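You operate a simulated robot arm through the tools that you are given. There is no shell and no other tool. Be economical: measure what you need, move in short steps, check, and stop when the job is done.

The job below is to be done with a simulated robot arm. You get a single attempt, and the scene is never put back.

JOB
Bring the orange-rimmed wheel to 2 BAR, uncouple it, load it on the grey trolley and switch off.
Fine: FILL raises, BLEED lowers; air flows only while FILL is held, so the yellow coupler may come off live, into its cup; the blue coupler stays on; burst nothing.

The check looks at the end state, three seconds after you hand in, the way a careful person would. Anything else that was tipped, shoved, dropped, spilled or broken makes it a failure.

ROBOT AND FRAMES
A 7-joint arm with a two-finger parallel gripper on a trunk, on a base that drives. Base frame: it is fixed to the floor where the robot stands at the start and does not move with it; the origin is under the middle of the robot, x ahead of it, y to its left, z up. Lengths are in m, angles in rad, forces in N, time in s.
Its first joint turns from -2.007 to 2.007 rad. Places, roughly: bleed button [0.5, 0.2, 0.9]; brass hose outlet [0.6, 0.4, 0.9]; compressor switch [0.7, 0.6, 0.9]; deck of the grey trolley [-1.4, -0.1, 0.7]; fill button [0.5, 0, 0.9]; inflator gauge [0.6, 0.1, 1]; something [0.4, 0.3, 0.8]; tank drain button [0.6, 0.5, 0.9]; yellow coupler (4x4x5 cm) [0.4, -0.2, 0.4]. Payload 3.91 kg.
Tool frame: the origin (TCP) lies between the finger pads and is the grasp point; the fingertips stand 0.03 m ahead of it; z points along the fingers, y is the line along which they close. The gripper opens to 0.11 m. The fingers are 0.02 m wide and 0.01 m thick; the gripper's body (0.048 by 0.112 m) begins 0.055 m behind the TCP.
Orientation is that of the tool frame in the base frame, as a unit quaternion [x, y, z, w]. With the fingers straight down and closing along the base's y, the tool's x points along the base's -x, its y along +y and its z along -z.

CONTROLS
- The arm moves only by the tool jog_arm. Its argument "motion" is text: rows parted by semicolons, each of 7 numbers parted by spaces: the turn, a rotation vector about the tool's x, y, z in rad, then the shift along the tool's x, y, z in m, then the closure, from 0 (fully open) to 1 (shut). In form: wx wy wz dx dy dz gripper; .... A call has 1 to 20 rows; each row shifts and turns the commanded pose from where the row before left it, along the tool's axes as they then stand. Rows are played at 5 a second. More than 0.05 m and 0.15 rad between two rows, or a gripper value outside its range, and nothing of the call is played. Where a pose cannot be reached the arm comes as near as it can. A force on the tool above 40 N (or 10 N above the force at the start of the call, whichever is more), or a blocked arm, ends the call early, and 0.2 s more pass. The fingers move at their own pace (about 0.108 m/s each) and stop on an object; they squeeze with about 40 N. The grip force told is the motor's: it shows also when the fingers shut on nothing. Time passes only in rows, and 0.2 s behind the last, so rows that do not move let the fingers close. The reply holds the time, the measured pose of the TCP, the force on the tool along the base axes, the opening and the grip force, in the units named above and with some noise, with the torque about the TCP (base axes, N m) and any sound that the robot's microphone picked up.
- Cameras (640 x 400 px; columns grow to the right, rows downward): "scene" is now at [0.0051, 0.1728, 1.5467]; the picture's right is [0.29, -0.96, 0.00], its down [-0.80, -0.24, -0.55] and it looks along [0.53, 0.16, -0.84] (base axes); focal length 254 px, centre (320, 200). "wrist" rides on the gripper at [0.072, 0.017, -0.103] in the tool frame; the picture's right is [-0.23, 0.97, 0.00], its down [-0.76, -0.18, -0.62] and it looks along [-0.61, -0.14, 0.78] (tool axes); focal length 222 px, centre (320, 200).
- get_image(camera): a new picture of that camera. It takes no simulated time.
- raise_lower(by): slides the trunk up (or, below 0, down) by that many m; the arm and the scene camera ride with it, the base frame stays. It gives what a move gives, with no picture.
- steer(legs): drives the robot by 1 to 6 legs, each [ahead, turn to the left] in m and rad, along the robot's own axes; the way and the turn of a leg run together, so that a leg with both is an arc; at most 1.5 m and 3.142 rad a leg. The arm and the cameras ride along, it lands a little off, and it stops where it bumps. It gives what a move gives.
- turn_head(pan, tilt): turns the head with the scene camera to pan (to the left, within 2.705 rad either way) and tilt (down, from -0.506 to 1.204), counted from straight ahead of the robot. It gives what a move gives.
- pixel_to_xyz(camera, pixels): for up to 12 pixels [column, row] of the newest picture of that camera ("zoom" is the newest enlarged one), the place [x, y, z] in the base frame of the surface seen there, good to about 0.002 m. It takes no simulated time.
- inspect(camera, box): a new picture of the part [left, top, right, bottom] of that camera's present view, enlarged. It takes no simulated time.
- sign_off(): hands the job in; it is judged then, once.

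Keep the steps short. Do not move on a guess: measure, check each grasp and each placing, and mend mistakes. In all there are 80 turns and 60 pictures (those below and enlarged ones count). Leave the gripper open and the arm clear of the work at the hand-in unless told otherwise, and finish with a single line.

The tools are called after "Emit:" by a JSON object that holds its "method" and its "body". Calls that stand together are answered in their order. jog_arm: Moves the arm, as the interface text tells. Its arguments: {"type":"object","properties":{"motion":{"type":"string"}},"required":["motion"]} The other tools are called the same way: raise_lower (by) slides the trunk up or down; steer (legs) drives the base; turn_head (pan, tilt) turns the head that bears the scene camera; get_image (camera) takes a picture; pixel_to_xyz (camera, pixels) gives the place of the surface under pixels of a picture; inspect (camera, box) takes an enlarged picture of a part of a camera's view; sign_off () hands the job in.

At the start:

```text
time: 0.0
tool_pos: [0.4822, 0.1421, 1.1814]
orientation: [0.0, 1.0, -0.001, -0.001]
wrist_force: [0.0, 0.6, 0.5]
ft_torque: [0.02, -0.02, 0.0]
grip_width: 0.1102
grip_force: 0.1
trunk travel left (down, up): [-0.675, 0.315]
robot x, y, heading: [0.0018, -0.0, -0.001]
head pan, tilt: [0.293, 0.99]
```

scene: 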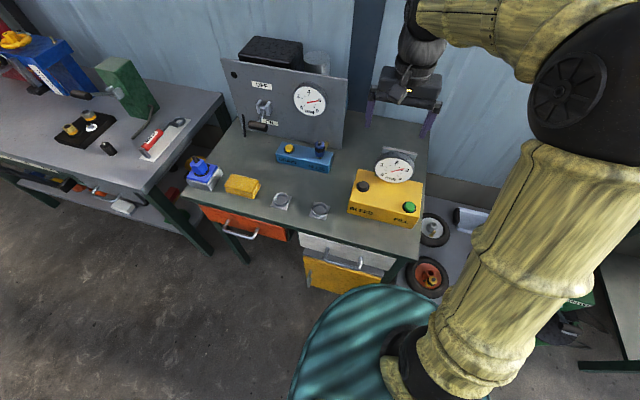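
wrist: 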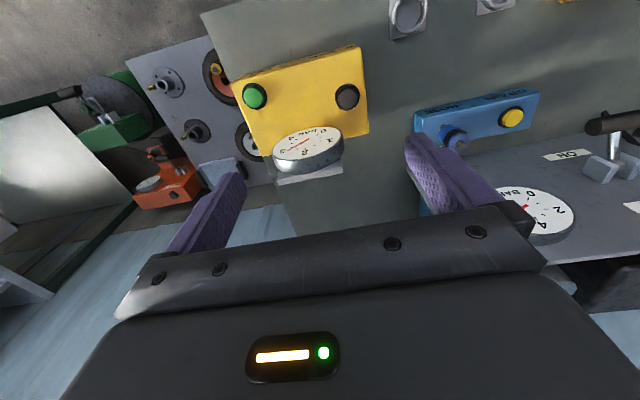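

I see the bench with the yellow inflator box, the blue box, the panel with the switch, and wheels low to the right. I'll zoom in on the bench and on the wheels.

Emit:
{"method": "inspect", "body": {"camera": "scene", "box": [180, 30, 440, 230]}}

Emit:
{"method": "inspect", "body": {"camera": "scene", "box": [330, 140, 500, 310]}}

Emit:
{"method": "inspect", "body": {"camera": "wrist", "box": [0, 0, 380, 230]}}

```text
2.00 times, centred on (310, 130) of scene
```

zoom: 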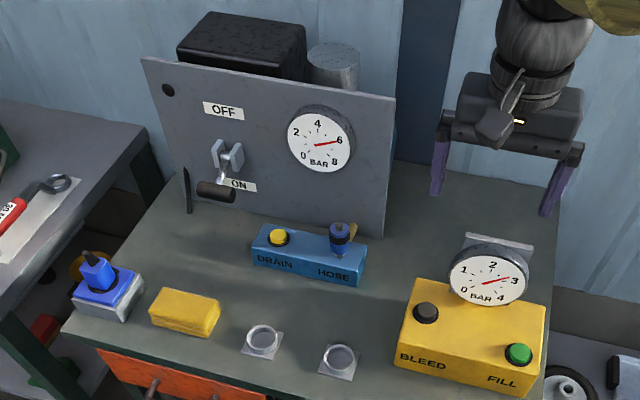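

```text
2.35 times, centred on (415, 225) of scene
```

zoom: 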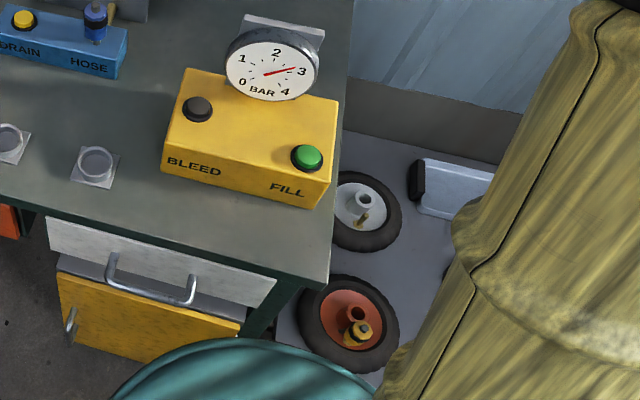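

```text
1.68 times, centred on (190, 115) of wrist
```

zoom: 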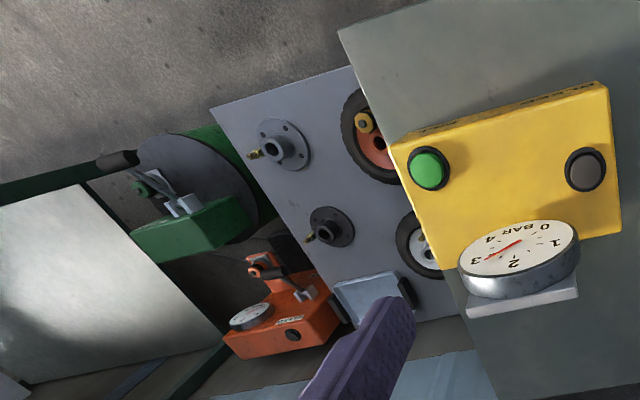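

The gauge reads about 2.8 bar, so I need BLEED. I'll measure the bench items in a fresh picture.

Emit:
{"method": "get_image", "body": {"camera": "scene"}}

Emit:
{"method": "pixel_to_xyz", "body": {"camera": "scene", "pixels": [[363, 187], [409, 207], [395, 170], [320, 210], [282, 201], [264, 127], [248, 127], [265, 105], [241, 185], [440, 210], [355, 175], [310, 100]]}}

Emit:
{"method": "inspect", "body": {"camera": "scene", "box": [230, 160, 350, 235]}}

Emit:
{"method": "inspect", "body": {"camera": "scene", "box": [225, 80, 305, 140]}}

```text
54 pictures are left
```

scene: 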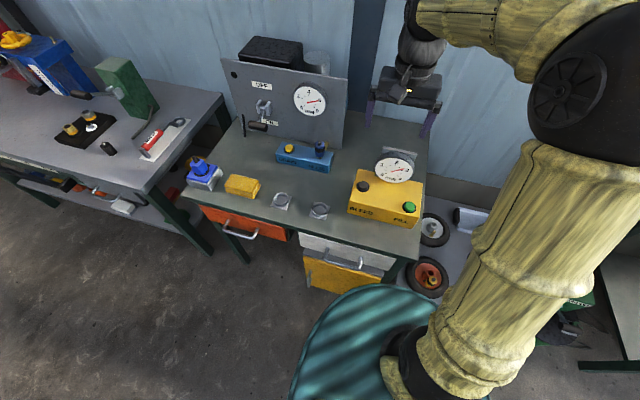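

```text
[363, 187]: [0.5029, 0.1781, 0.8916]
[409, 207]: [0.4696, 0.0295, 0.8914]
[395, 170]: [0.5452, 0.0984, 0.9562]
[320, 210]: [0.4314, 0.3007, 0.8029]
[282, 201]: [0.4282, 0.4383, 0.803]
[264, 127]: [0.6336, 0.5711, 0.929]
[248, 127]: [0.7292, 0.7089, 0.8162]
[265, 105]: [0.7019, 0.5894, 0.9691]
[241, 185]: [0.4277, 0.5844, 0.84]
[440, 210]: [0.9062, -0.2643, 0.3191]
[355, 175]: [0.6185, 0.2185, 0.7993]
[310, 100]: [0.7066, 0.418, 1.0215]
```

```text
5.33 times, centred on (290, 198) of scene
```

zoom: 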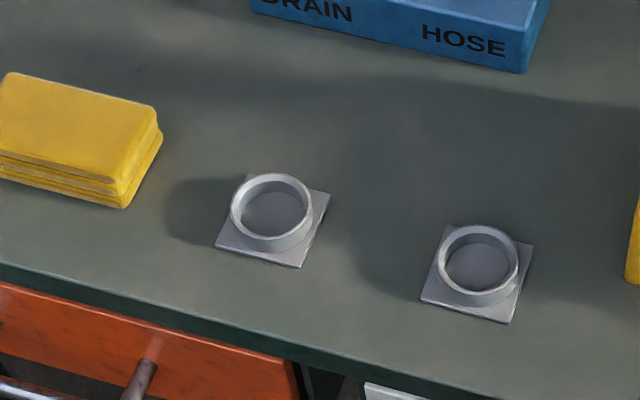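

```text
6.67 times, centred on (265, 110) of scene
```

zoom: 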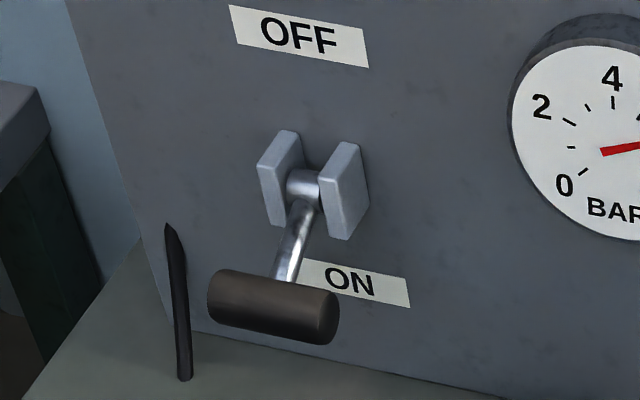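

BLEED is at (0.503, 0.178, 0.892). I'll close the fingers and come down above it to z=0.96.

Emit:
{"method": "jog_arm", "body": {"motion": "0 0 0 -0.0200 0.036 0 1; 0 0 0 0 0 0.04 1; 0 0 0 0 0 0.045 1; 0 0 0 0 0 0.045 1; 0 0 0 0 0 0.045 1; 0 0 0 0 0 0.045 1; 0 0 0 0 0 0 1; 0 0 0 0 0 0 1"}}

Emit:
{"method": "get_image", "body": {"camera": "scene"}}

Emit:
{"method": "get_image", "body": {"camera": "wrist"}}

```text
time: 1.8
tool_pos: [0.5004, 0.1785, 0.9637]
orientation: [0.0, 1.0, 0.001, -0.001]
wrist_force: [-0.3, -0.7, -0.1]
ft_torque: [-0.02, 0.03, 0.0]
grip_width: 0.0001
grip_force: 37.6
trunk travel left (down, up): [-0.675, 0.315]
robot x, y, heading: [-0.0005, -0.0063, -0.0]
head pan, tilt: [0.293, 0.99]
```

```text
51 pictures are left
```

scene: 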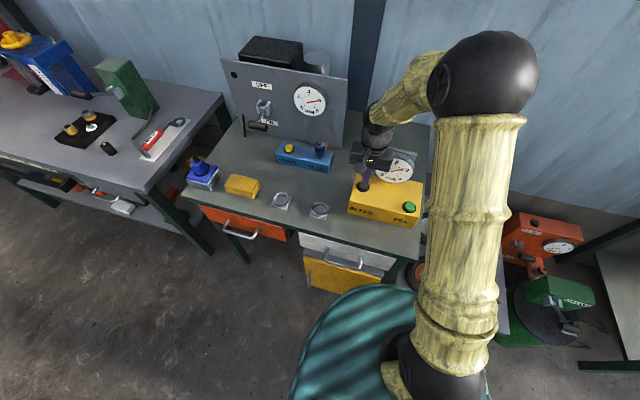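

```text
50 pictures are left
```

wrist: 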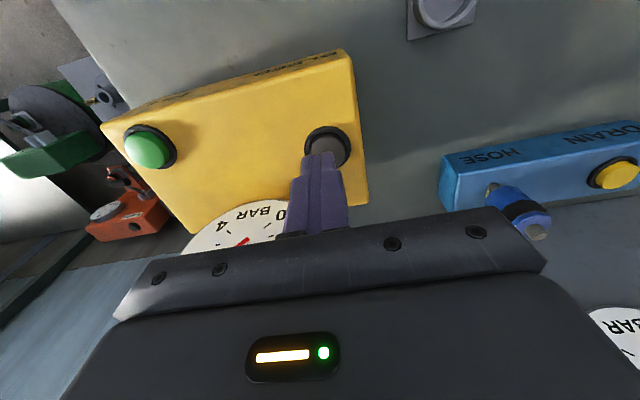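

I'll check the gauge's clearance against the gripper body before pressing.

Emit:
{"method": "pixel_to_xyz", "body": {"camera": "wrist", "pixels": [[324, 139], [190, 250], [240, 205], [285, 202], [278, 228], [305, 150], [345, 140], [340, 128]]}}

Emit:
{"method": "inspect", "body": {"camera": "scene", "box": [340, 130, 440, 230]}}

Emit:
{"method": "pixel_to_xyz", "body": {"camera": "scene", "pixels": [[400, 152], [410, 160], [395, 170], [395, 158], [390, 180]]}}

```text
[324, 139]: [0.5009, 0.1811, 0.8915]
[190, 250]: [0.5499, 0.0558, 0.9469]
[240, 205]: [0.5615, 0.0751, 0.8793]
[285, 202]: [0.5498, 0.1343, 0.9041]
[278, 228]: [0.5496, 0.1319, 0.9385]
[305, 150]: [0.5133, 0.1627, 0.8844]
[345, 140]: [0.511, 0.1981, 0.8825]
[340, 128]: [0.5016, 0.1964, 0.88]
```

```text
4.00 times, centred on (390, 180) of scene
```

zoom: 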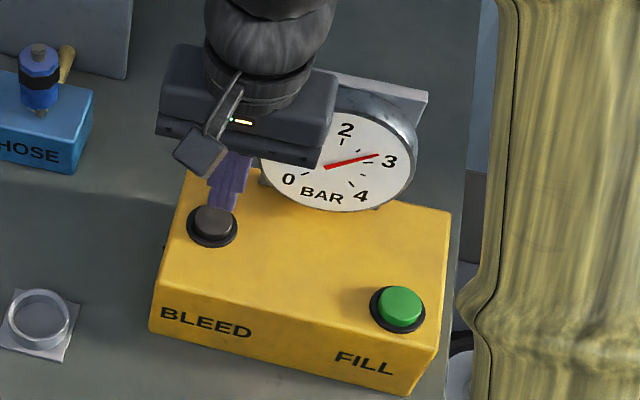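

```text
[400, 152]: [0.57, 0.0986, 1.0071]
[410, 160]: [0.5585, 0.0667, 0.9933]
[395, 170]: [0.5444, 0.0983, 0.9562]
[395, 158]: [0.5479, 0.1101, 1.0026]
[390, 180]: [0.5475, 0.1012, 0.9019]
```

The gauge face is at x≈0.545 and the body edge at about 0.525, so it clears. I'll do one short press of BLEED: down to just over it, press about 6 mm, then back up.

Emit:
{"method": "jog_arm", "body": {"motion": "0 0 0 0.004 0.001 0.035 1; 0 0 0 0 0 0 1; 0 0 0 0 0 0.012 1; 0 0 0 0 0 -0.012 1; 0 0 0 0 0 0 1"}}

Emit:
{"method": "inspect", "body": {"camera": "scene", "box": [340, 130, 440, 230]}}

```text
time: 3.0
tool_pos: [0.4987, 0.1783, 0.9264]
orientation: [-0.001, 1.0, 0.0, 0.0]
wrist_force: [-0.5, 0.1, -0.4]
ft_torque: [-0.01, 0.0, -0.01]
grip_width: 0.0
grip_force: 37.5
trunk travel left (down, up): [-0.675, 0.315]
robot x, y, heading: [0.0009, -0.0049, -0.001]
head pan, tilt: [0.293, 0.99]
heard: click
```

```text
4.00 times, centred on (390, 180) of scene
```

zoom: 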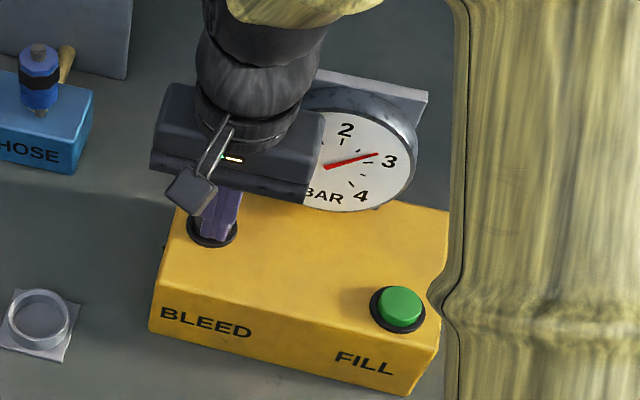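

It clicked, and the needle barely moved. I'll hold for about 1 s.

Emit:
{"method": "jog_arm", "body": {"motion": "0 0 0 0 0 0.012 1; 0 0 0 0 0 0 1; 0 0 0 0 0 0 1; 0 0 0 0 0 0 1; 0 0 0 0 0 0 1; 0 0 0 0 0 -0.012 1; 0 0 0 0 0 0 1"}}

Emit:
{"method": "inspect", "body": {"camera": "scene", "box": [340, 130, 440, 230]}}

```text
time: 4.6
tool_pos: [0.4998, 0.1769, 0.9255]
orientation: [0.0, 1.0, -0.001, -0.002]
wrist_force: [0.5, 0.5, -0.1]
ft_torque: [-0.03, 0.01, 0.0]
grip_width: 0.0
grip_force: 37.6
trunk travel left (down, up): [-0.675, 0.315]
robot x, y, heading: [0.0025, 0.0002, 0.0]
head pan, tilt: [0.293, 0.99]
heard: click
```

```text
4.00 times, centred on (390, 180) of scene
```

zoom: 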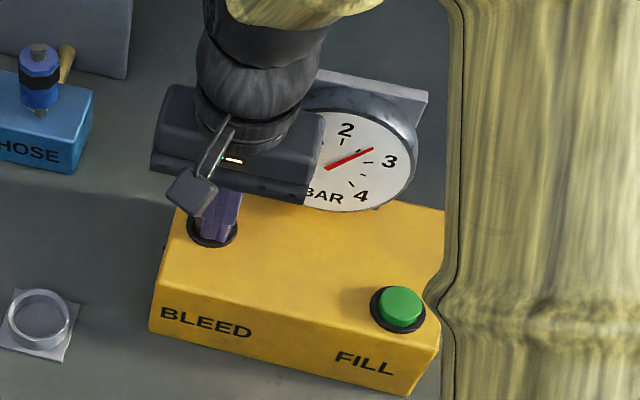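

The needle dropped to about 2.55, roughly 0.2 per second. I'll hold about 2 s more.

Emit:
{"method": "jog_arm", "body": {"motion": "0 0 0 0 0 0.012 1; 0 0 0 0 0 0 1; 0 0 0 0 0 0 1; 0 0 0 0 0 0 1; 0 0 0 0 0 0 1; 0 0 0 0 0 0 1; 0 0 0 0 0 0 1; 0 0 0 0 0 0 1; 0 0 0 0 0 0 1; 0 0 0 0 0 -0.012 1; 0 0 0 0 0 0 1"}}

Emit:
{"method": "inspect", "body": {"camera": "scene", "box": [370, 145, 420, 185]}}

```text
time: 7.0
tool_pos: [0.4979, 0.1779, 0.9252]
orientation: [-0.001, 1.0, 0.0, -0.002]
wrist_force: [0.8, 0.2, -0.1]
ft_torque: [0.0, -0.04, 0.0]
grip_width: 0.0
grip_force: 37.4
trunk travel left (down, up): [-0.675, 0.315]
robot x, y, heading: [0.0017, 0.001, -0.003]
head pan, tilt: [0.293, 0.99]
heard: click
```

```text
10.00 times, centred on (395, 165) of scene
```

zoom: 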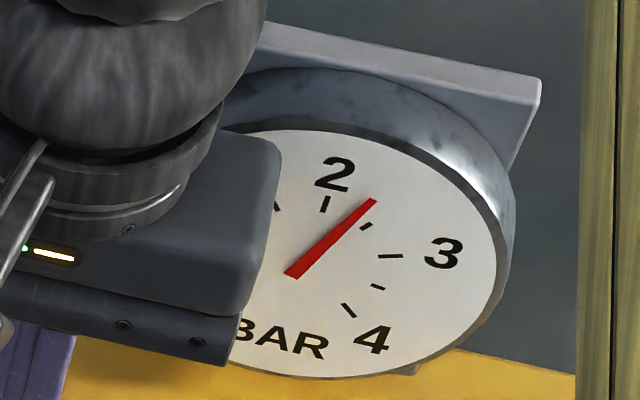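

The needle reads about 2.4, so the rate is about 0.14 bar/s. I'll hold about 2.4 s more.

Emit:
{"method": "jog_arm", "body": {"motion": "0 0 0 0 0 0.012 1; 0 0 0 0 0 0 1; 0 0 0 0 0 0 1; 0 0 0 0 0 0 1; 0 0 0 0 0 0 1; 0 0 0 0 0 0 1; 0 0 0 0 0 0 1; 0 0 0 0 0 0 1; 0 0 0 0 0 0 1; 0 0 0 0 0 0 1; 0 0 0 0 0 0 1; 0 0 0 0 0 -0.012 1; 0 0 0 0 0 0 1"}}

Emit:
{"method": "inspect", "body": {"camera": "scene", "box": [370, 145, 420, 185]}}

```text
time: 9.8
tool_pos: [0.4973, 0.1784, 0.9262]
orientation: [0.0, 1.0, -0.001, -0.002]
wrist_force: [1.2, 0.3, 0.2]
ft_torque: [0.01, 0.04, -0.01]
grip_width: 0.0
grip_force: 37.5
trunk travel left (down, up): [-0.675, 0.315]
robot x, y, heading: [-0.0005, 0.0027, 0.004]
head pan, tilt: [0.293, 0.99]
heard: click
```

```text
10.00 times, centred on (395, 165) of scene
```

zoom: 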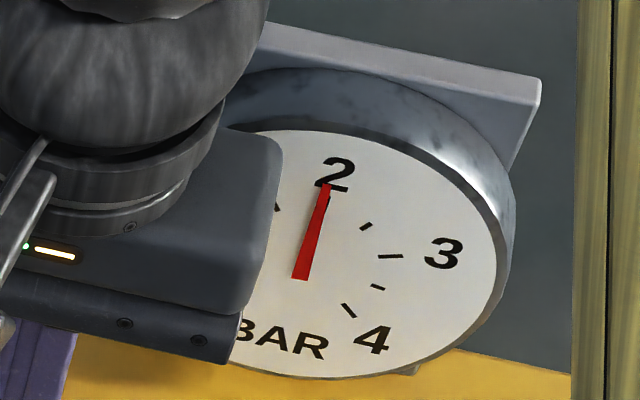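

The needle now lies about on 2. I'll lift clear and read the whole dial.

Emit:
{"method": "jog_arm", "body": {"motion": "0 0 0 0 0.04 -0.045 1; 0 0 0 0 0.04 -0.045 1; 0 0 0 0 0.04 -0.045 1; 0 0 0 0 0 0 1"}}

Emit:
{"method": "inspect", "body": {"camera": "scene", "box": [370, 145, 420, 185]}}

```text
refused: row 1 steps farther than a row can; nothing moved
```

```text
10.00 times, centred on (395, 165) of scene
```

zoom: 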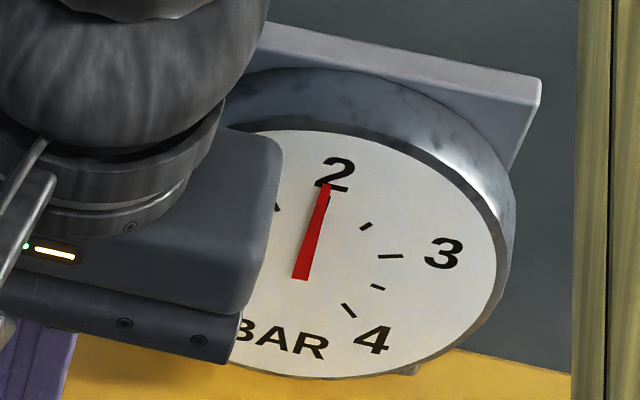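

That row was too long. I'll use smaller ones.

Emit:
{"method": "jog_arm", "body": {"motion": "0 0 0 0 0 -0.045 1; 0 0 0 0 0 -0.045 1; 0 0 0 0 0.02 -0.045 1; 0 0 0 0 0.045 0 1; 0 0 0 0 0.045 0 1; 0 0 0 0 0 0 1"}}

Emit:
{"method": "inspect", "body": {"camera": "scene", "box": [370, 145, 420, 185]}}

Emit:
{"method": "inspect", "body": {"camera": "wrist", "box": [220, 0, 640, 240]}}

```text
time: 11.2
tool_pos: [0.4987, 0.2885, 1.0612]
orientation: [0.001, 1.0, 0.0, 0.0]
wrist_force: [0.8, 0.9, 0.1]
ft_torque: [-0.03, -0.03, -0.01]
grip_width: 0.0
grip_force: 37.9
trunk travel left (down, up): [-0.675, 0.315]
robot x, y, heading: [0.0005, -0.0024, -0.002]
head pan, tilt: [0.293, 0.99]
```

```text
10.00 times, centred on (395, 165) of scene
```

zoom: 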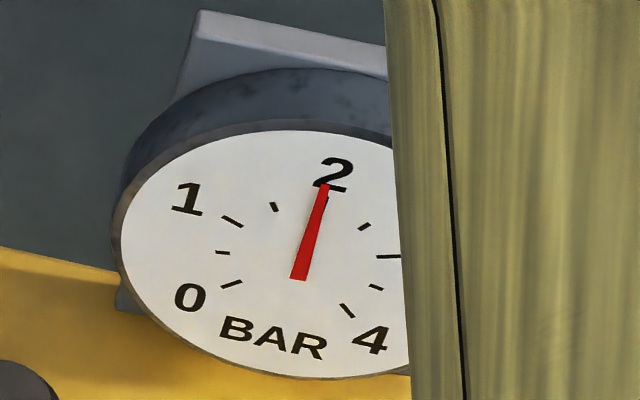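

```text
1.52 times, centred on (430, 120) of wrist
```

zoom: 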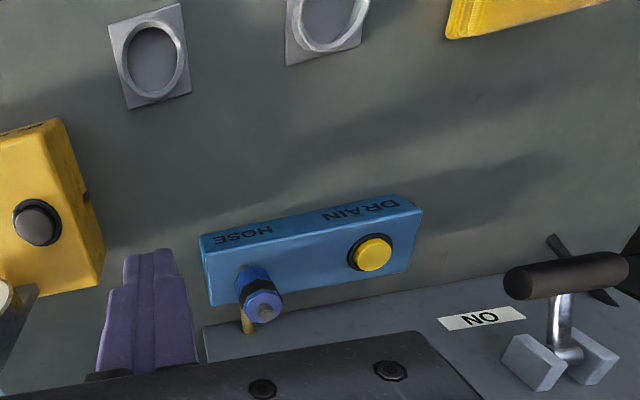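

From this angle it reads 1.95–2.0. Before uncoupling I'll pull back and tilt the wrist camera at the dial for a more frontal reading. The tilt also serves the switch job.

Emit:
{"method": "jog_arm", "body": {"motion": "0 0 0 0.04 -0.008 0 1; 0 0 0 0.04 -0.008 0 1; 0 0 0 0.04 -0.008 0 1; 0 0 0 0.04 -0.008 0 1; 0 0 0 0.04 -0.008 0 1; 0 -0.15 0 0 0 0 1; 0 -0.15 0 0 0 0 1; 0 -0.15 0 0 0 0 1; 0 0 0 0 0 0 1"}}

Emit:
{"method": "get_image", "body": {"camera": "wrist"}}

```text
time: 13.2
tool_pos: [0.2995, 0.2488, 1.061]
orientation: [-0.001, 0.975, 0.0, 0.223]
wrist_force: [0.2, -0.7, 0.0]
ft_torque: [-0.04, -0.01, 0.0]
grip_width: 0.0
grip_force: 37.5
trunk travel left (down, up): [-0.675, 0.315]
robot x, y, heading: [0.0001, -0.0024, 0.0]
head pan, tilt: [0.293, 0.99]
```

```text
41 pictures are left
```

wrist: 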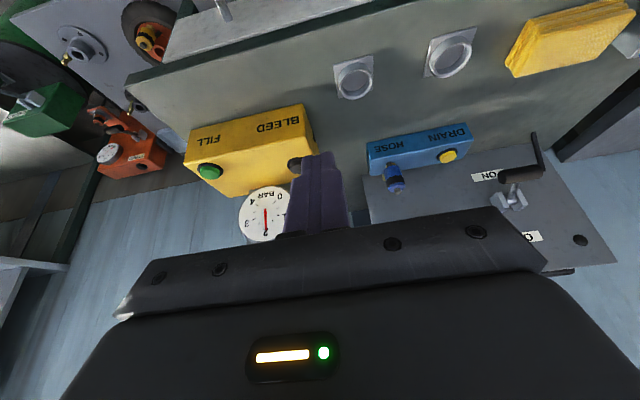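

The image is upside-down, with the dial at about (265, 212). I'll zoom in on it.

Emit:
{"method": "inspect", "body": {"camera": "wrist", "box": [235, 185, 295, 245]}}

```text
6.67 times, centred on (265, 215) of wrist
```

zoom: 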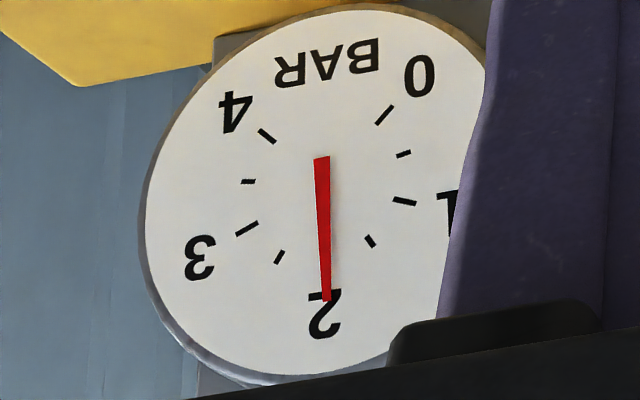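

The dial reads about 1.97, essentially 2. Next is the compressor switch: I'll drive sideways to y≈0.35 so the lever is in reach.

Emit:
{"method": "steer", "body": {"legs": [[0, 1.571], [0.37, 0], [0, -1.571]]}}

Emit:
{"method": "get_image", "body": {"camera": "scene"}}

```text
time: 23.3
tool_pos: [0.289, 0.619, 1.0626]
orientation: [-0.005, 0.975, 0.001, 0.224]
wrist_force: [0.6, -0.6, -0.1]
ft_torque: [0.0, 0.0, 0.03]
grip_width: 0.0
grip_force: 37.5
trunk travel left (down, up): [-0.675, 0.315]
robot x, y, heading: [-0.0106, 0.3684, 0.015]
head pan, tilt: [0.293, 0.99]
```

```text
39 pictures are left
```

scene: 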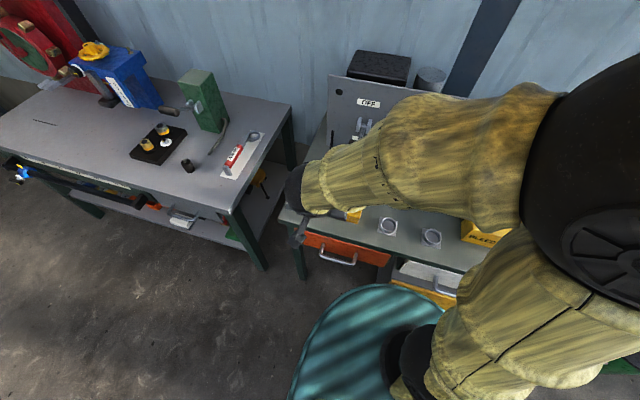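

The arm hides the lever in this view. I'll look with the wrist camera from here.

Emit:
{"method": "get_image", "body": {"camera": "wrist"}}

```text
38 pictures are left
```

wrist: 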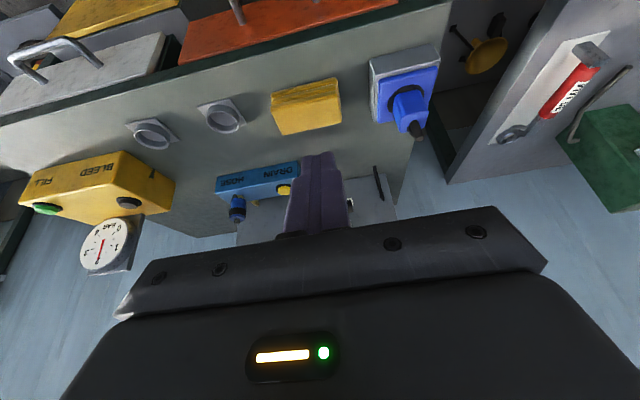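

The fingers hide the lever here too. From the first view its grip bar lies along y at about (0.64, 0.59, 0.92), with the pivot at about (0.71, 0.59, 0.965). I'll bring the tool horizontal, pointing +x and closing vertically with the camera on the left, so an open gripper can straddle the bar and lift it.

Emit:
{"method": "jog_arm", "body": {"motion": "0 0 0 -0.044 0 0.021 1; 0 0 0 -0.044 0 0.021 1; 0 -0.14 0 0 0 0 1; 0 -0.14 0 0 0 0 1; 0 -0.14 0 0 0 0 1; 0 -0.14 0 0 0 0 1; 0 -0.14 0 0 0 0 1; 0 -0.14 0 0 0 0 1; 0 -0.14 0 0 0 0 1; 0 -0.14 0 0 0 0 1; 0 0 0 0 0 0 1"}}

Emit:
{"method": "jog_arm", "body": {"motion": "0 0 0.143 0 0 0 1; 0 0 0.143 0 0 0 1; 0 0 0.143 0 0 0 1; 0 0 0.143 0 0 0 1; 0 0 0.143 0 0 0 1; 0 0 0.143 0 0 0 1; 0 0 0.143 0 0 0 0.5; 0 0 0.143 0 0 0 0.5; 0 0 0.143 0 0 0 0.5; 0 0 0.143 0 0 0 0.5; 0 0 0.143 0 0 0 0.5; 0 0 0 0 0 0 0.5"}}

Emit:
{"method": "get_image", "body": {"camera": "wrist"}}

Emit:
{"method": "get_image", "body": {"camera": "scene"}}

```text
time: 25.7
tool_pos: [0.3866, 0.62, 1.0631]
orientation: [-0.003, 0.708, 0.004, 0.706]
wrist_force: [0.2, -0.1, 0.5]
ft_torque: [-0.06, 0.0, -0.02]
grip_width: 0.0
grip_force: 38.2
trunk travel left (down, up): [-0.675, 0.315]
robot x, y, heading: [-0.0055, 0.3711, 0.01]
head pan, tilt: [0.293, 0.99]
```

```text
time: 28.3
tool_pos: [0.535, 0.6345, 1.2181]
orientation: [0.499, 0.512, 0.496, 0.494]
wrist_force: [0.2, 0.2, -0.7]
ft_torque: [0.02, 0.02, 0.04]
grip_width: 0.0548
grip_force: 0.1
out of reach, approached as far as the arm can: row 1, 2, 3, 4, 5, 6, 7, 8, 9, 10, 11
trunk travel left (down, up): [-0.675, 0.315]
robot x, y, heading: [-0.0044, 0.3674, 0.006]
head pan, tilt: [0.293, 0.99]
```

```text
37 pictures are left
```

wrist: 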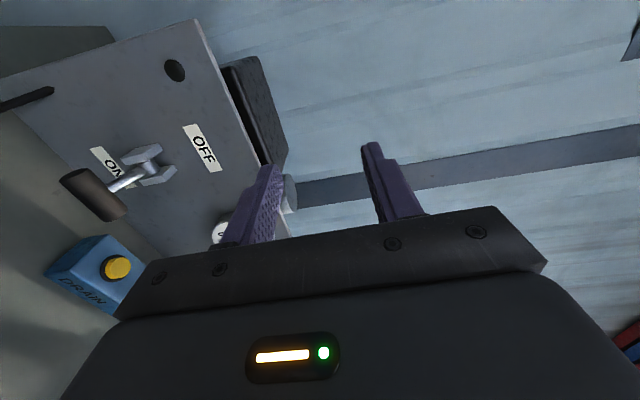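

```text
36 pictures are left
```

scene: 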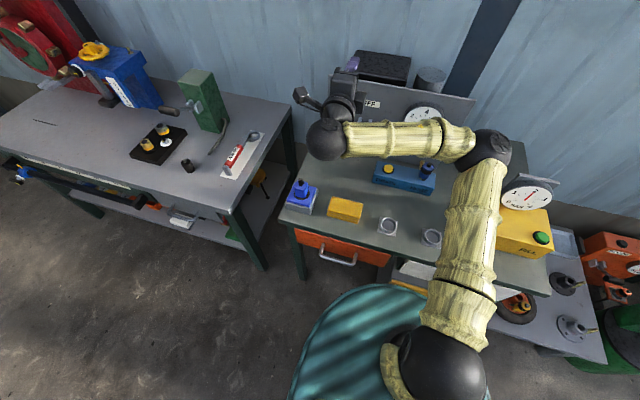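

The arm swung to a new posture at (0.535, 0.634, 1.218). It is clear of everything, and the wrist camera now sees the lever. I'll measure it.

Emit:
{"method": "pixel_to_xyz", "body": {"camera": "wrist", "pixels": [[70, 183], [95, 195], [115, 210], [130, 177], [155, 165], [145, 155], [158, 178], [205, 145], [112, 165], [115, 265], [215, 40]]}}

Emit:
{"method": "inspect", "body": {"camera": "wrist", "box": [20, 80, 240, 240]}}

```text
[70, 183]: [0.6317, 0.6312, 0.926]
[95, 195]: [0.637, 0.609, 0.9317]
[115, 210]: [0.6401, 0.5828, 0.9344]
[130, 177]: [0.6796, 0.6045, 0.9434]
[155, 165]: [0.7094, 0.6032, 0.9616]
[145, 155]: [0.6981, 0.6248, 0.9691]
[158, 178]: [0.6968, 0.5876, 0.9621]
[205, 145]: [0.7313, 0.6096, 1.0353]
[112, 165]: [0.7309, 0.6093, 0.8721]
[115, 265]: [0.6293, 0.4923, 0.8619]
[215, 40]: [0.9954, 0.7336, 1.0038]
```

```text
2.50 times, centred on (130, 160) of wrist
```

zoom: 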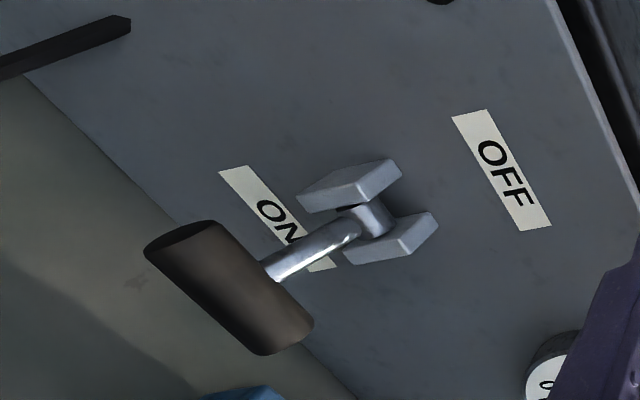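

Bar centre is about (0.636, 0.605, 0.918), with its left half from y 0.612 to 0.64. Lowering the trunk 0.3 would bring the tool level in this same posture. First I'll check how high the arm is over the bench items.

Emit:
{"method": "pixel_to_xyz", "body": {"camera": "scene", "pixels": [[325, 140], [385, 140], [440, 140], [490, 150], [475, 220], [455, 290], [440, 370], [310, 100], [345, 85], [525, 195], [400, 210]]}}

```text
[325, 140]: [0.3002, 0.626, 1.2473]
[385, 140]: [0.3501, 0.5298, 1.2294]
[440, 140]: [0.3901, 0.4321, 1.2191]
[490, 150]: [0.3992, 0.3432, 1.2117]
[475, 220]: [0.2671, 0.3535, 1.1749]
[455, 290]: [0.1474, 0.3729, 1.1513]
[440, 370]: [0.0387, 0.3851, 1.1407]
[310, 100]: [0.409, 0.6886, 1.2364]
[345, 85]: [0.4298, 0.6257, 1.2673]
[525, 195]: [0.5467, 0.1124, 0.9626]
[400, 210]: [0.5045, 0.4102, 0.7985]
```

The arm lies flat at z≈1.2, so dropping the trunk a full 0.3 could touch bench items. I'll jog the tool down 0.1 first to see whether it follows.

Emit:
{"method": "jog_arm", "body": {"motion": "0 0 0 0 -0.035 0 0.5; 0 0 0 0 -0.035 0 0.5; 0 0 0 0 -0.035 0 0.5; 0 0 0 0 0 0 0.5"}}

```text
time: 29.3
tool_pos: [0.5326, 0.6099, 1.2114]
orientation: [0.499, 0.511, 0.495, 0.495]
wrist_force: [0.4, 0.6, 0.1]
ft_torque: [-0.01, 0.01, 0.0]
grip_width: 0.055
grip_force: 0.1
out of reach, approached as far as the arm can: row 1, 2, 3
trunk travel left (down, up): [-0.675, 0.315]
robot x, y, heading: [-0.0089, 0.3657, 0.008]
head pan, tilt: [0.293, 0.99]
```

The commanded pose seems to be still back at x≈0.39. I'll move it forward to x≈0.55.

Emit:
{"method": "jog_arm", "body": {"motion": "0 0 0 0 0 0.04 0.5; 0 0 0 0 0 0.04 0.5; 0 0 0 0 0 0.04 0.5; 0 0 0 0 0 0.04 0.5; 0 0 0 0 0 0 0.5"}}

```text
time: 30.5
tool_pos: [0.6927, 0.6055, 1.2314]
orientation: [0.5, 0.507, 0.499, 0.495]
wrist_force: [-0.9, -0.9, -0.4]
ft_torque: [-0.01, -0.02, -0.01]
grip_width: 0.0552
grip_force: 0.0
out of reach, approached as far as the arm can: row 1, 2, 3
trunk travel left (down, up): [-0.675, 0.315]
robot x, y, heading: [-0.0086, 0.3704, 0.012]
head pan, tilt: [0.293, 0.99]
```

Commands start from the actual pose. I'll back off slightly and try going down.

Emit:
{"method": "jog_arm", "body": {"motion": "0 0 0 0.011 0 -0.045 0.5; 0 0 0 0.011 0 -0.045 0.5; 0 0 0 0 -0.04 0 0.5; 0 0 0 0 -0.04 0 0.5; 0 0 0 0 0 0 0.5"}}

```text
time: 31.7
tool_pos: [0.5977, 0.6172, 1.2148]
orientation: [0.5, 0.513, 0.494, 0.492]
wrist_force: [-0.2, -0.8, 0.5]
ft_torque: [-0.02, 0.01, -0.03]
grip_width: 0.0551
grip_force: 0.1
out of reach, approached as far as the arm can: row 3, 4
trunk travel left (down, up): [-0.675, 0.315]
robot x, y, heading: [-0.0076, 0.368, 0.008]
head pan, tilt: [0.293, 0.99]
```

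A rolled horizontal tool cannot reach lower. New plan: undo the roll, pitch the tool about 45° forward-down, and grip the bar by its two ends (it's 7 cm long along y and the gripper opens to 11 cm), then lift it along its arc. First I'll undo the roll up here.

Emit:
{"method": "jog_arm", "body": {"motion": "0 0 -0.143 0 0 0 0; 0 0 -0.143 0 0 0 0; 0 0 -0.143 0 0 0 0; 0 0 -0.143 0 0 0 0; 0 0 -0.143 0 0 0 0; 0 0 -0.143 0 0 0 0; 0 0 -0.143 0 0 0 0; 0 0 -0.143 0 0 0 0; 0 0 -0.143 0 0 0 0; 0 0 -0.143 0 0 0 0; 0 0 -0.143 0 0 0 0; 0 0 0 0 0 0 0"}}

Emit:
{"method": "jog_arm", "body": {"motion": "0 0.14 0 0 0 -0.02 0; 0 0.14 0 0 0 -0.01 0; 0 0.14 0 0 0 0 0; 0 0.14 0 0 0 0 0; 0 0.14 0 0 0 0 0; 0 0.0 0 0 0 0 0"}}

Emit:
{"method": "get_image", "body": {"camera": "wrist"}}

```text
time: 34.3
tool_pos: [0.5992, 0.6144, 1.2145]
orientation: [-0.003, 0.708, 0.002, 0.706]
wrist_force: [-0.3, -0.8, -0.4]
ft_torque: [0.0, 0.04, -0.02]
grip_width: 0.1101
grip_force: 0.0
trunk travel left (down, up): [-0.675, 0.315]
robot x, y, heading: [-0.0079, 0.3694, 0.01]
head pan, tilt: [0.293, 0.99]
```

```text
time: 35.7
tool_pos: [0.5683, 0.6147, 1.2177]
orientation: [-0.005, 0.907, 0.002, 0.421]
wrist_force: [0.3, -0.2, 0.8]
ft_torque: [0.0, -0.01, 0.02]
grip_width: 0.1101
grip_force: 0.2
trunk travel left (down, up): [-0.675, 0.315]
robot x, y, heading: [-0.0094, 0.3698, 0.016]
head pan, tilt: [0.293, 0.99]
```

```text
34 pictures are left
```

wrist: 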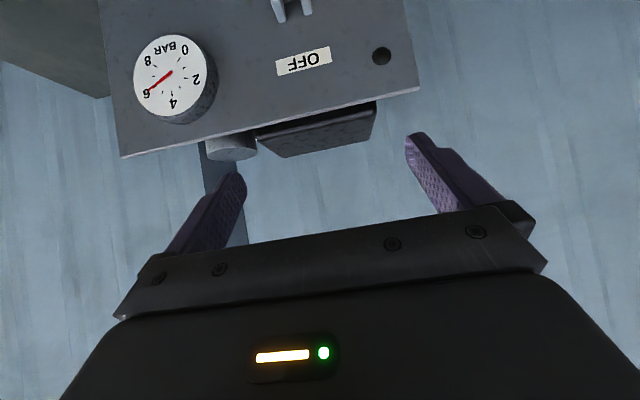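

Both fingers straddle the right y range. I'll descend to a pre-grasp 10 cm short of the bar.

Emit:
{"method": "jog_arm", "body": {"motion": "0 0 0 0.0359 -0.002 0.0303 0; 0 0 0 0.0359 -0.002 0.0303 0; 0 0 0 0.0359 -0.002 0.0303 0; 0 0 0 0.0359 -0.002 0.0303 0; 0 0 0 0.0359 -0.002 0.0303 0; 0 0 0 0 0 0 0"}}

Emit:
{"method": "get_image", "body": {"camera": "wrist"}}

```text
time: 37.1
tool_pos: [0.568, 0.6054, 0.9808]
orientation: [-0.004, 0.907, 0.002, 0.422]
wrist_force: [0.0, -0.5, -0.1]
ft_torque: [-0.03, -0.01, 0.01]
grip_width: 0.1097
grip_force: 0.1
trunk travel left (down, up): [-0.675, 0.315]
robot x, y, heading: [-0.0052, 0.3686, 0.011]
head pan, tilt: [0.293, 0.99]
```

```text
33 pictures are left
```

wrist: 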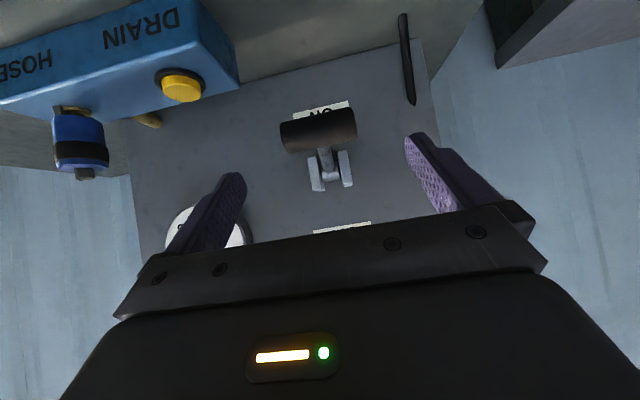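

The bar is centred between the fingers. I'll check that the drain box end is clear of the right finger.

Emit:
{"method": "pixel_to_xyz", "body": {"camera": "wrist", "pixels": [[234, 80], [208, 15], [182, 85], [283, 137], [354, 122], [318, 130], [345, 165], [318, 170]]}}

```text
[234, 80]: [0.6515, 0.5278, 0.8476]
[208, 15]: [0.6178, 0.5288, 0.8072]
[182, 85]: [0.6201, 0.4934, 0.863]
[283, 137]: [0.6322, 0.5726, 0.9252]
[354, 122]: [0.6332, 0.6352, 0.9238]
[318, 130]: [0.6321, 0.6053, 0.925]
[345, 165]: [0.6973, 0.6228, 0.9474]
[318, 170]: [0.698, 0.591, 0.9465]
```

The box is clear (y≤0.528, top 0.85). I'll advance to the bar and close on its ends.

Emit:
{"method": "jog_arm", "body": {"motion": "0 0 0 0.002 0 0.045 0; 0 0 0 0.003 0 0.045 0; 0 0 0 0 0 0 0; 0 0 0 0 0 0 0.6; 0 0 0 0 0 0 0.6; 0 0 0 0 0 0 0.6"}}

Emit:
{"method": "get_image", "body": {"camera": "wrist"}}

```text
time: 38.5
tool_pos: [0.6339, 0.6042, 0.9208]
orientation: [-0.004, 0.907, 0.001, 0.421]
wrist_force: [-0.4, -4.5, -0.9]
ft_torque: [-0.51, 0.07, -0.8]
grip_width: 0.0675
grip_force: 44.9
trunk travel left (down, up): [-0.675, 0.315]
robot x, y, heading: [-0.0075, 0.3689, 0.008]
head pan, tilt: [0.293, 0.99]
```

```text
32 pictures are left
```

wrist: 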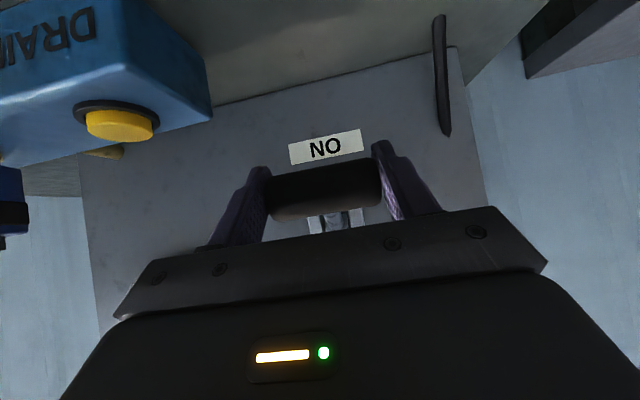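

It is gripped, width 6.75 cm. I'll lift along the arc about the pivot.

Emit:
{"method": "jog_arm", "body": {"motion": "0 0 0 -0.0097 0 -0.0173 0.6; 0 0 0 -0.014 0 -0.0151 0.6; 0 0 0 -0.0172 0 -0.0113 0.6; 0 0 0 -0.0187 0 -0.0067 0.6; 0 0 0 0 0 0 0.6"}}

Emit:
{"method": "get_image", "body": {"camera": "wrist"}}

```text
time: 39.5
tool_pos: [0.6324, 0.6032, 0.9869]
orientation: [-0.003, 0.91, 0.0, 0.414]
wrist_force: [8.0, 2.6, -11.1]
ft_torque: [0.01, -0.94, -0.18]
grip_width: 0.0678
grip_force: 44.8
trunk travel left (down, up): [-0.675, 0.315]
robot x, y, heading: [-0.0068, 0.3658, 0.009]
head pan, tilt: [0.293, 0.99]
stopped in row 5: the force on the tool passed its limit (the readings are from after the stop); the commanded pose is now the measured one
```

```text
31 pictures are left
```

wrist: 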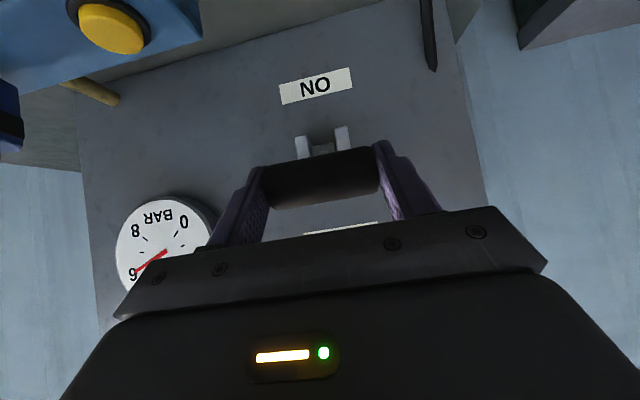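

It moved up about 7 cm and then met a stop. I'll release, back off and look.

Emit:
{"method": "jog_arm", "body": {"motion": "0 0 0 0 0 0 0; 0 0 0 0 0 0 0; 0 0 0 0 0 -0.04 0; 0 0 0 0 0 -0.04 0; 0 0 0 0 0 -0.03 0; 0 0 0 0 0 0 0"}}

Emit:
{"method": "get_image", "body": {"camera": "wrist"}}

```text
time: 40.9
tool_pos: [0.5463, 0.6053, 1.0612]
orientation: [-0.003, 0.909, 0.001, 0.416]
wrist_force: [0.3, 0.5, 0.0]
ft_torque: [-0.02, -0.01, 0.01]
grip_width: 0.1099
grip_force: 0.0
trunk travel left (down, up): [-0.675, 0.315]
robot x, y, heading: [-0.007, 0.369, 0.012]
head pan, tilt: [0.293, 0.99]
```

```text
30 pictures are left
```

wrist: 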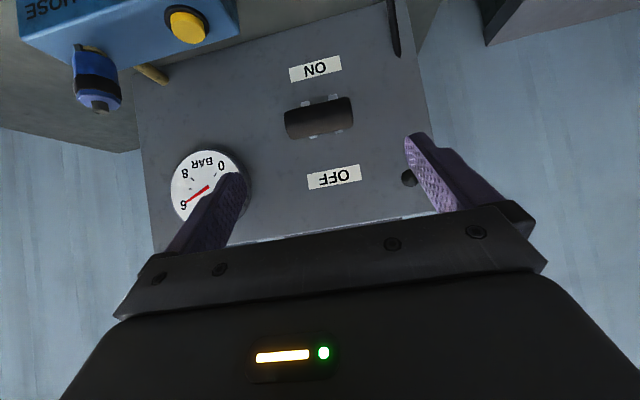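

Emit:
{"method": "pixel_to_xyz", "body": {"camera": "wrist", "pixels": [[318, 118], [318, 105], [318, 130], [290, 120], [350, 112]]}}

Emit:
{"method": "inspect", "body": {"camera": "wrist", "box": [260, 40, 400, 200]}}

```text
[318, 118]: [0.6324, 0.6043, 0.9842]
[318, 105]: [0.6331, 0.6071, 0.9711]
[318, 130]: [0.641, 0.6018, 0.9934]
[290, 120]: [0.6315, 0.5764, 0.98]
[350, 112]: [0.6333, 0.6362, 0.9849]
```

```text
2.50 times, centred on (330, 120) of wrist
```

zoom: 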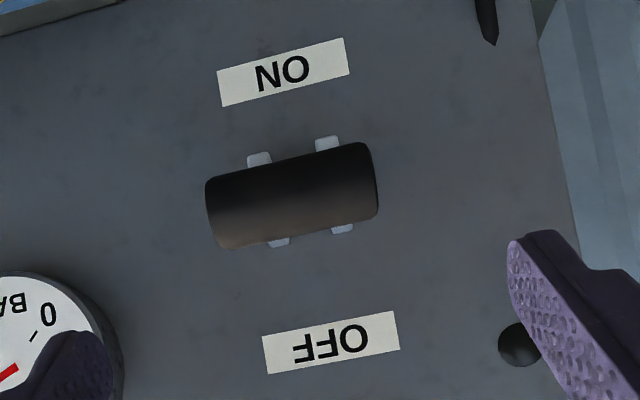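

The bar centre has gone from z 0.918 to 0.982, symmetric about the pivot at 0.95 and against its stop, so the switch is OFF. I'll retract, point the tool down and drive to the wheel side.

Emit:
{"method": "jog_arm", "body": {"motion": "0 0 0 0 0 -0.045 0; 0 0 0 0 0 -0.045 0; 0 0 0 0 0 -0.045 0; 0 0.143 0 0 0 0 0; 0 0.143 0 0 0 0 0; 0 0.143 0 0 0 0 0; 0 0.143 0 0 0 0 0; 0 0.143 0 0 0 0 0; 0 0.143 0 0 0 0 0; 0 0 0 0.04 0 0 0; 0 0 0 0.04 0 0 0; 0 0 0 0 0 0 0"}}

Emit:
{"method": "steer", "body": {"legs": [[0, -1.571], [0.58, 0], [0, 1.571]]}}

Emit:
{"method": "turn_head", "body": {"pan": -0.1, "tilt": 0.95}}

Emit:
{"method": "get_image", "body": {"camera": "scene"}}

```text
time: 43.5
tool_pos: [0.3653, 0.6008, 1.1512]
orientation: [-0.003, 1.0, -0.001, -0.001]
wrist_force: [0.6, 0.0, 0.4]
ft_torque: [-0.01, 0.03, -0.01]
grip_width: 0.11
grip_force: 0.0
trunk travel left (down, up): [-0.675, 0.315]
robot x, y, heading: [-0.0075, 0.3668, 0.006]
head pan, tilt: [0.293, 0.99]
```

```text
time: 54.5
tool_pos: [0.3697, 0.031, 1.1505]
orientation: [-0.02, 1.0, -0.001, 0.0]
wrist_force: [-0.2, -0.6, 0.2]
ft_torque: [0.03, 0.0, 0.0]
grip_width: 0.1103
grip_force: 0.1
trunk travel left (down, up): [-0.675, 0.315]
robot x, y, heading: [0.0015, -0.2159, 0.038]
head pan, tilt: [0.293, 0.99]
```

```text
time: 55.4
tool_pos: [0.3688, 0.03, 1.1494]
orientation: [-0.019, 1.0, -0.001, 0.0]
wrist_force: [-0.4, 0.1, 0.7]
ft_torque: [0.05, 0.0, -0.02]
grip_width: 0.1102
grip_force: 0.3
trunk travel left (down, up): [-0.675, 0.315]
robot x, y, heading: [0.0005, -0.2155, 0.039]
head pan, tilt: [-0.099, 0.949]
```

```text
28 pictures are left
```

scene: 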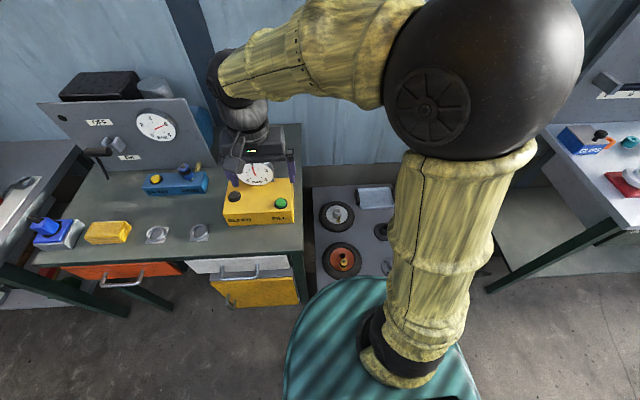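

I see the orange wheel at about (342, 260) on the low grey table. I'll zoom in and measure it.

Emit:
{"method": "inspect", "body": {"camera": "scene", "box": [300, 180, 400, 290]}}

Emit:
{"method": "pixel_to_xyz", "body": {"camera": "scene", "pixels": [[342, 255], [344, 262], [322, 260], [361, 260], [342, 244], [338, 277], [338, 215], [325, 192], [388, 270], [305, 250], [375, 280]]}}

```text
3.64 times, centred on (350, 235) of scene
```

zoom: 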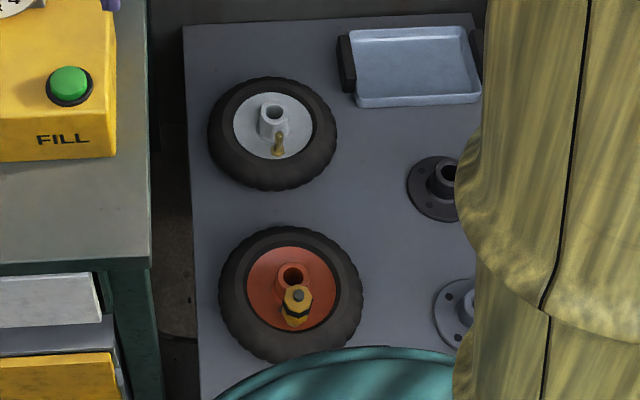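

```text
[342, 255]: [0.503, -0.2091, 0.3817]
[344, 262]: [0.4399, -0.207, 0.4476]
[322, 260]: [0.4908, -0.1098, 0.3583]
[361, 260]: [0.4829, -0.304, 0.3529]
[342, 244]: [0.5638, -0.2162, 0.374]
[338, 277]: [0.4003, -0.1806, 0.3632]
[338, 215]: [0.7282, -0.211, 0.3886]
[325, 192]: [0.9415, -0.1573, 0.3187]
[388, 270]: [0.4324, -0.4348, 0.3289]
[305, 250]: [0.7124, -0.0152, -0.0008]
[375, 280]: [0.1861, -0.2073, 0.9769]
```

Coupler top is at (0.440, −0.207, 0.448), hub at about (0.49, −0.21), tyre radius about 0.1. I'll move the hand over the coupler, lower the trunk and look.

Emit:
{"method": "jog_arm", "body": {"motion": "0 0 0 -0.012 -0.048 0 0; 0 0 0 -0.012 -0.048 0 0; 0 0 0 -0.012 -0.048 0 0; 0 0 0 -0.012 -0.048 0 0; 0 0 0 -0.012 -0.046 0 0; 0 0 0 0 0 0 0"}}

Emit:
{"method": "raise_lower", "body": {"by": -0.5}}

Emit:
{"method": "get_image", "body": {"camera": "wrist"}}

Emit:
{"method": "get_image", "body": {"camera": "scene"}}

```text
time: 56.8
tool_pos: [0.4376, -0.2038, 1.1521]
orientation: [-0.02, 1.0, 0.0, 0.001]
wrist_force: [0.4, -1.1, -0.1]
ft_torque: [-0.01, 0.02, 0.02]
grip_width: 0.1101
grip_force: 0.0
trunk travel left (down, up): [-0.675, 0.315]
robot x, y, heading: [-0.0002, -0.2165, 0.038]
head pan, tilt: [-0.099, 0.949]
```

```text
refused: -0.5 is not a number from -0.4 to 0.4
```

```text
26 pictures are left
```

wrist: 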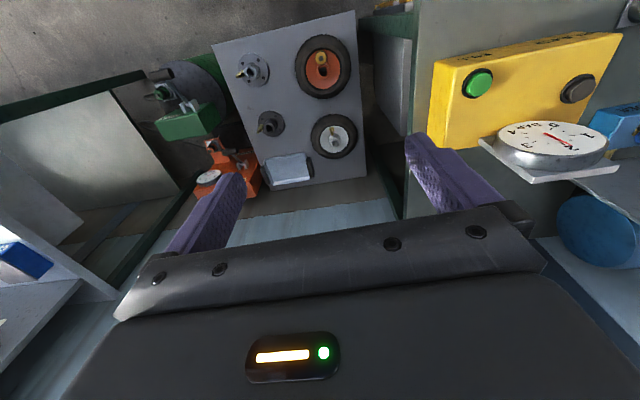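

```text
25 pictures are left
```

scene: 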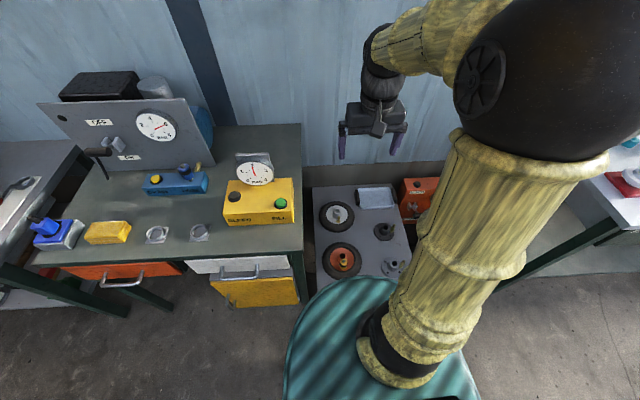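

Lowering is limited to 0.4 per call, so I'll do it in two steps, to TCP z≈0.6.

Emit:
{"method": "raise_lower", "body": {"by": -0.4}}

Emit:
{"method": "raise_lower", "body": {"by": -0.17}}

Emit:
{"method": "get_image", "body": {"camera": "wrist"}}

```text
time: 60.6
tool_pos: [0.4381, -0.2048, 0.7504]
orientation: [-0.019, 1.0, -0.001, 0.0]
wrist_force: [0.1, -0.5, 0.1]
ft_torque: [0.03, 0.03, -0.02]
grip_width: 0.1101
grip_force: 0.1
trunk travel left (down, up): [-0.275, 0.715]
robot x, y, heading: [0.0052, -0.2168, 0.042]
head pan, tilt: [-0.099, 0.949]
```

```text
time: 62.5
tool_pos: [0.4365, -0.2047, 0.5809]
orientation: [-0.019, 1.0, -0.001, 0.0]
wrist_force: [0.0, 0.5, -0.4]
ft_torque: [0.0, 0.01, 0.03]
grip_width: 0.1099
grip_force: 0.0
trunk travel left (down, up): [-0.105, 0.885]
robot x, y, heading: [0.0053, -0.2152, 0.039]
head pan, tilt: [-0.099, 0.949]
```

```text
24 pictures are left
```

wrist: 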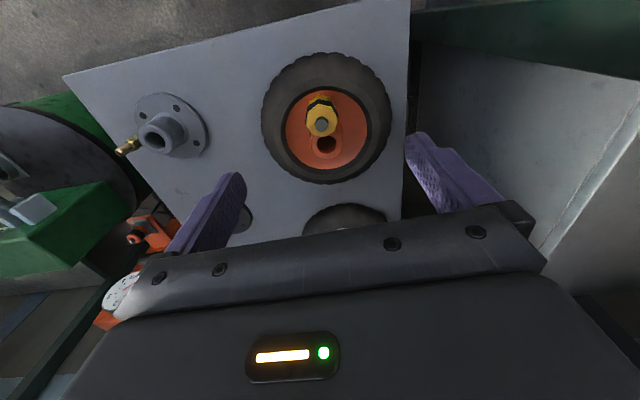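

Emit:
{"method": "inspect", "body": {"camera": "wrist", "box": [250, 40, 400, 200]}}

Emit:
{"method": "pixel_to_xyz", "body": {"camera": "wrist", "pixels": [[322, 126], [319, 100], [328, 145], [309, 115], [336, 115], [263, 122], [390, 110], [325, 183], [322, 55], [350, 130], [311, 142], [342, 142]]}}

```text
2.50 times, centred on (325, 120) of wrist
```

zoom: 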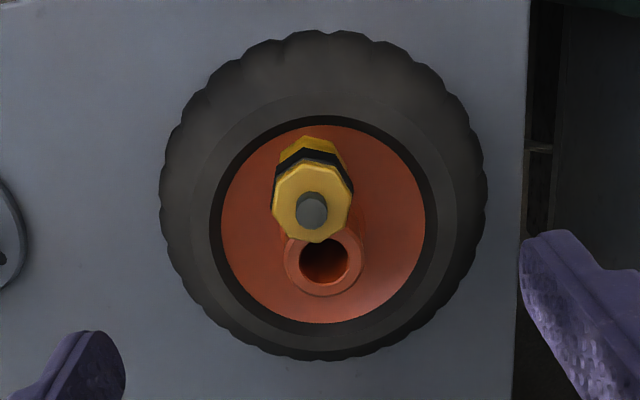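

```text
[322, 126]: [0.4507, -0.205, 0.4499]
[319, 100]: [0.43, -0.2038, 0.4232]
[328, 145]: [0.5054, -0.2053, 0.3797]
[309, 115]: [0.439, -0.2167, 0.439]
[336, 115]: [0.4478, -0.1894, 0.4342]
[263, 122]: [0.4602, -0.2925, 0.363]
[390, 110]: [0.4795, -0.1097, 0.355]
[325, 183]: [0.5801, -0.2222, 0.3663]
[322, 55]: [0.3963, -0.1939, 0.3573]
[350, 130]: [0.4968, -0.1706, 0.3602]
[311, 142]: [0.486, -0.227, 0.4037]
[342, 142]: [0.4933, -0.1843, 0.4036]
```

The octagonal coupler is about 4 cm wide with its axis at (0.447, −0.204) and its top at 0.45. I'll come down to TCP z≈0.430 and close on it.

Emit:
{"method": "jog_arm", "body": {"motion": "0 0 0 -0.0028 0 0.038 0; 0 0 0 -0.0028 0 0.038 0; 0 0 0 -0.0028 0 0.038 0; 0 0 0 -0.002 0 0.036 0; 0 0 0 0 0 0 0; 0 0 0 0 0 0 1; 0 0 0 0 0 0 1; 0 0 0 0 0 0 1"}}

Emit:
{"method": "get_image", "body": {"camera": "wrist"}}

```text
time: 64.3
tool_pos: [0.4479, -0.2054, 0.4308]
orientation: [-0.019, 1.0, -0.001, 0.0]
wrist_force: [0.0, 0.0, -0.4]
ft_torque: [0.0, -0.03, 0.0]
grip_width: 0.039
grip_force: 39.6
trunk travel left (down, up): [-0.105, 0.885]
robot x, y, heading: [0.0056, -0.219, 0.041]
head pan, tilt: [-0.099, 0.949]
```

```text
22 pictures are left
```

wrist: 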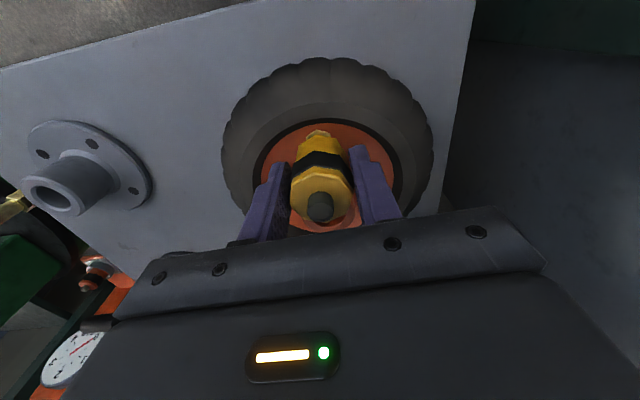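

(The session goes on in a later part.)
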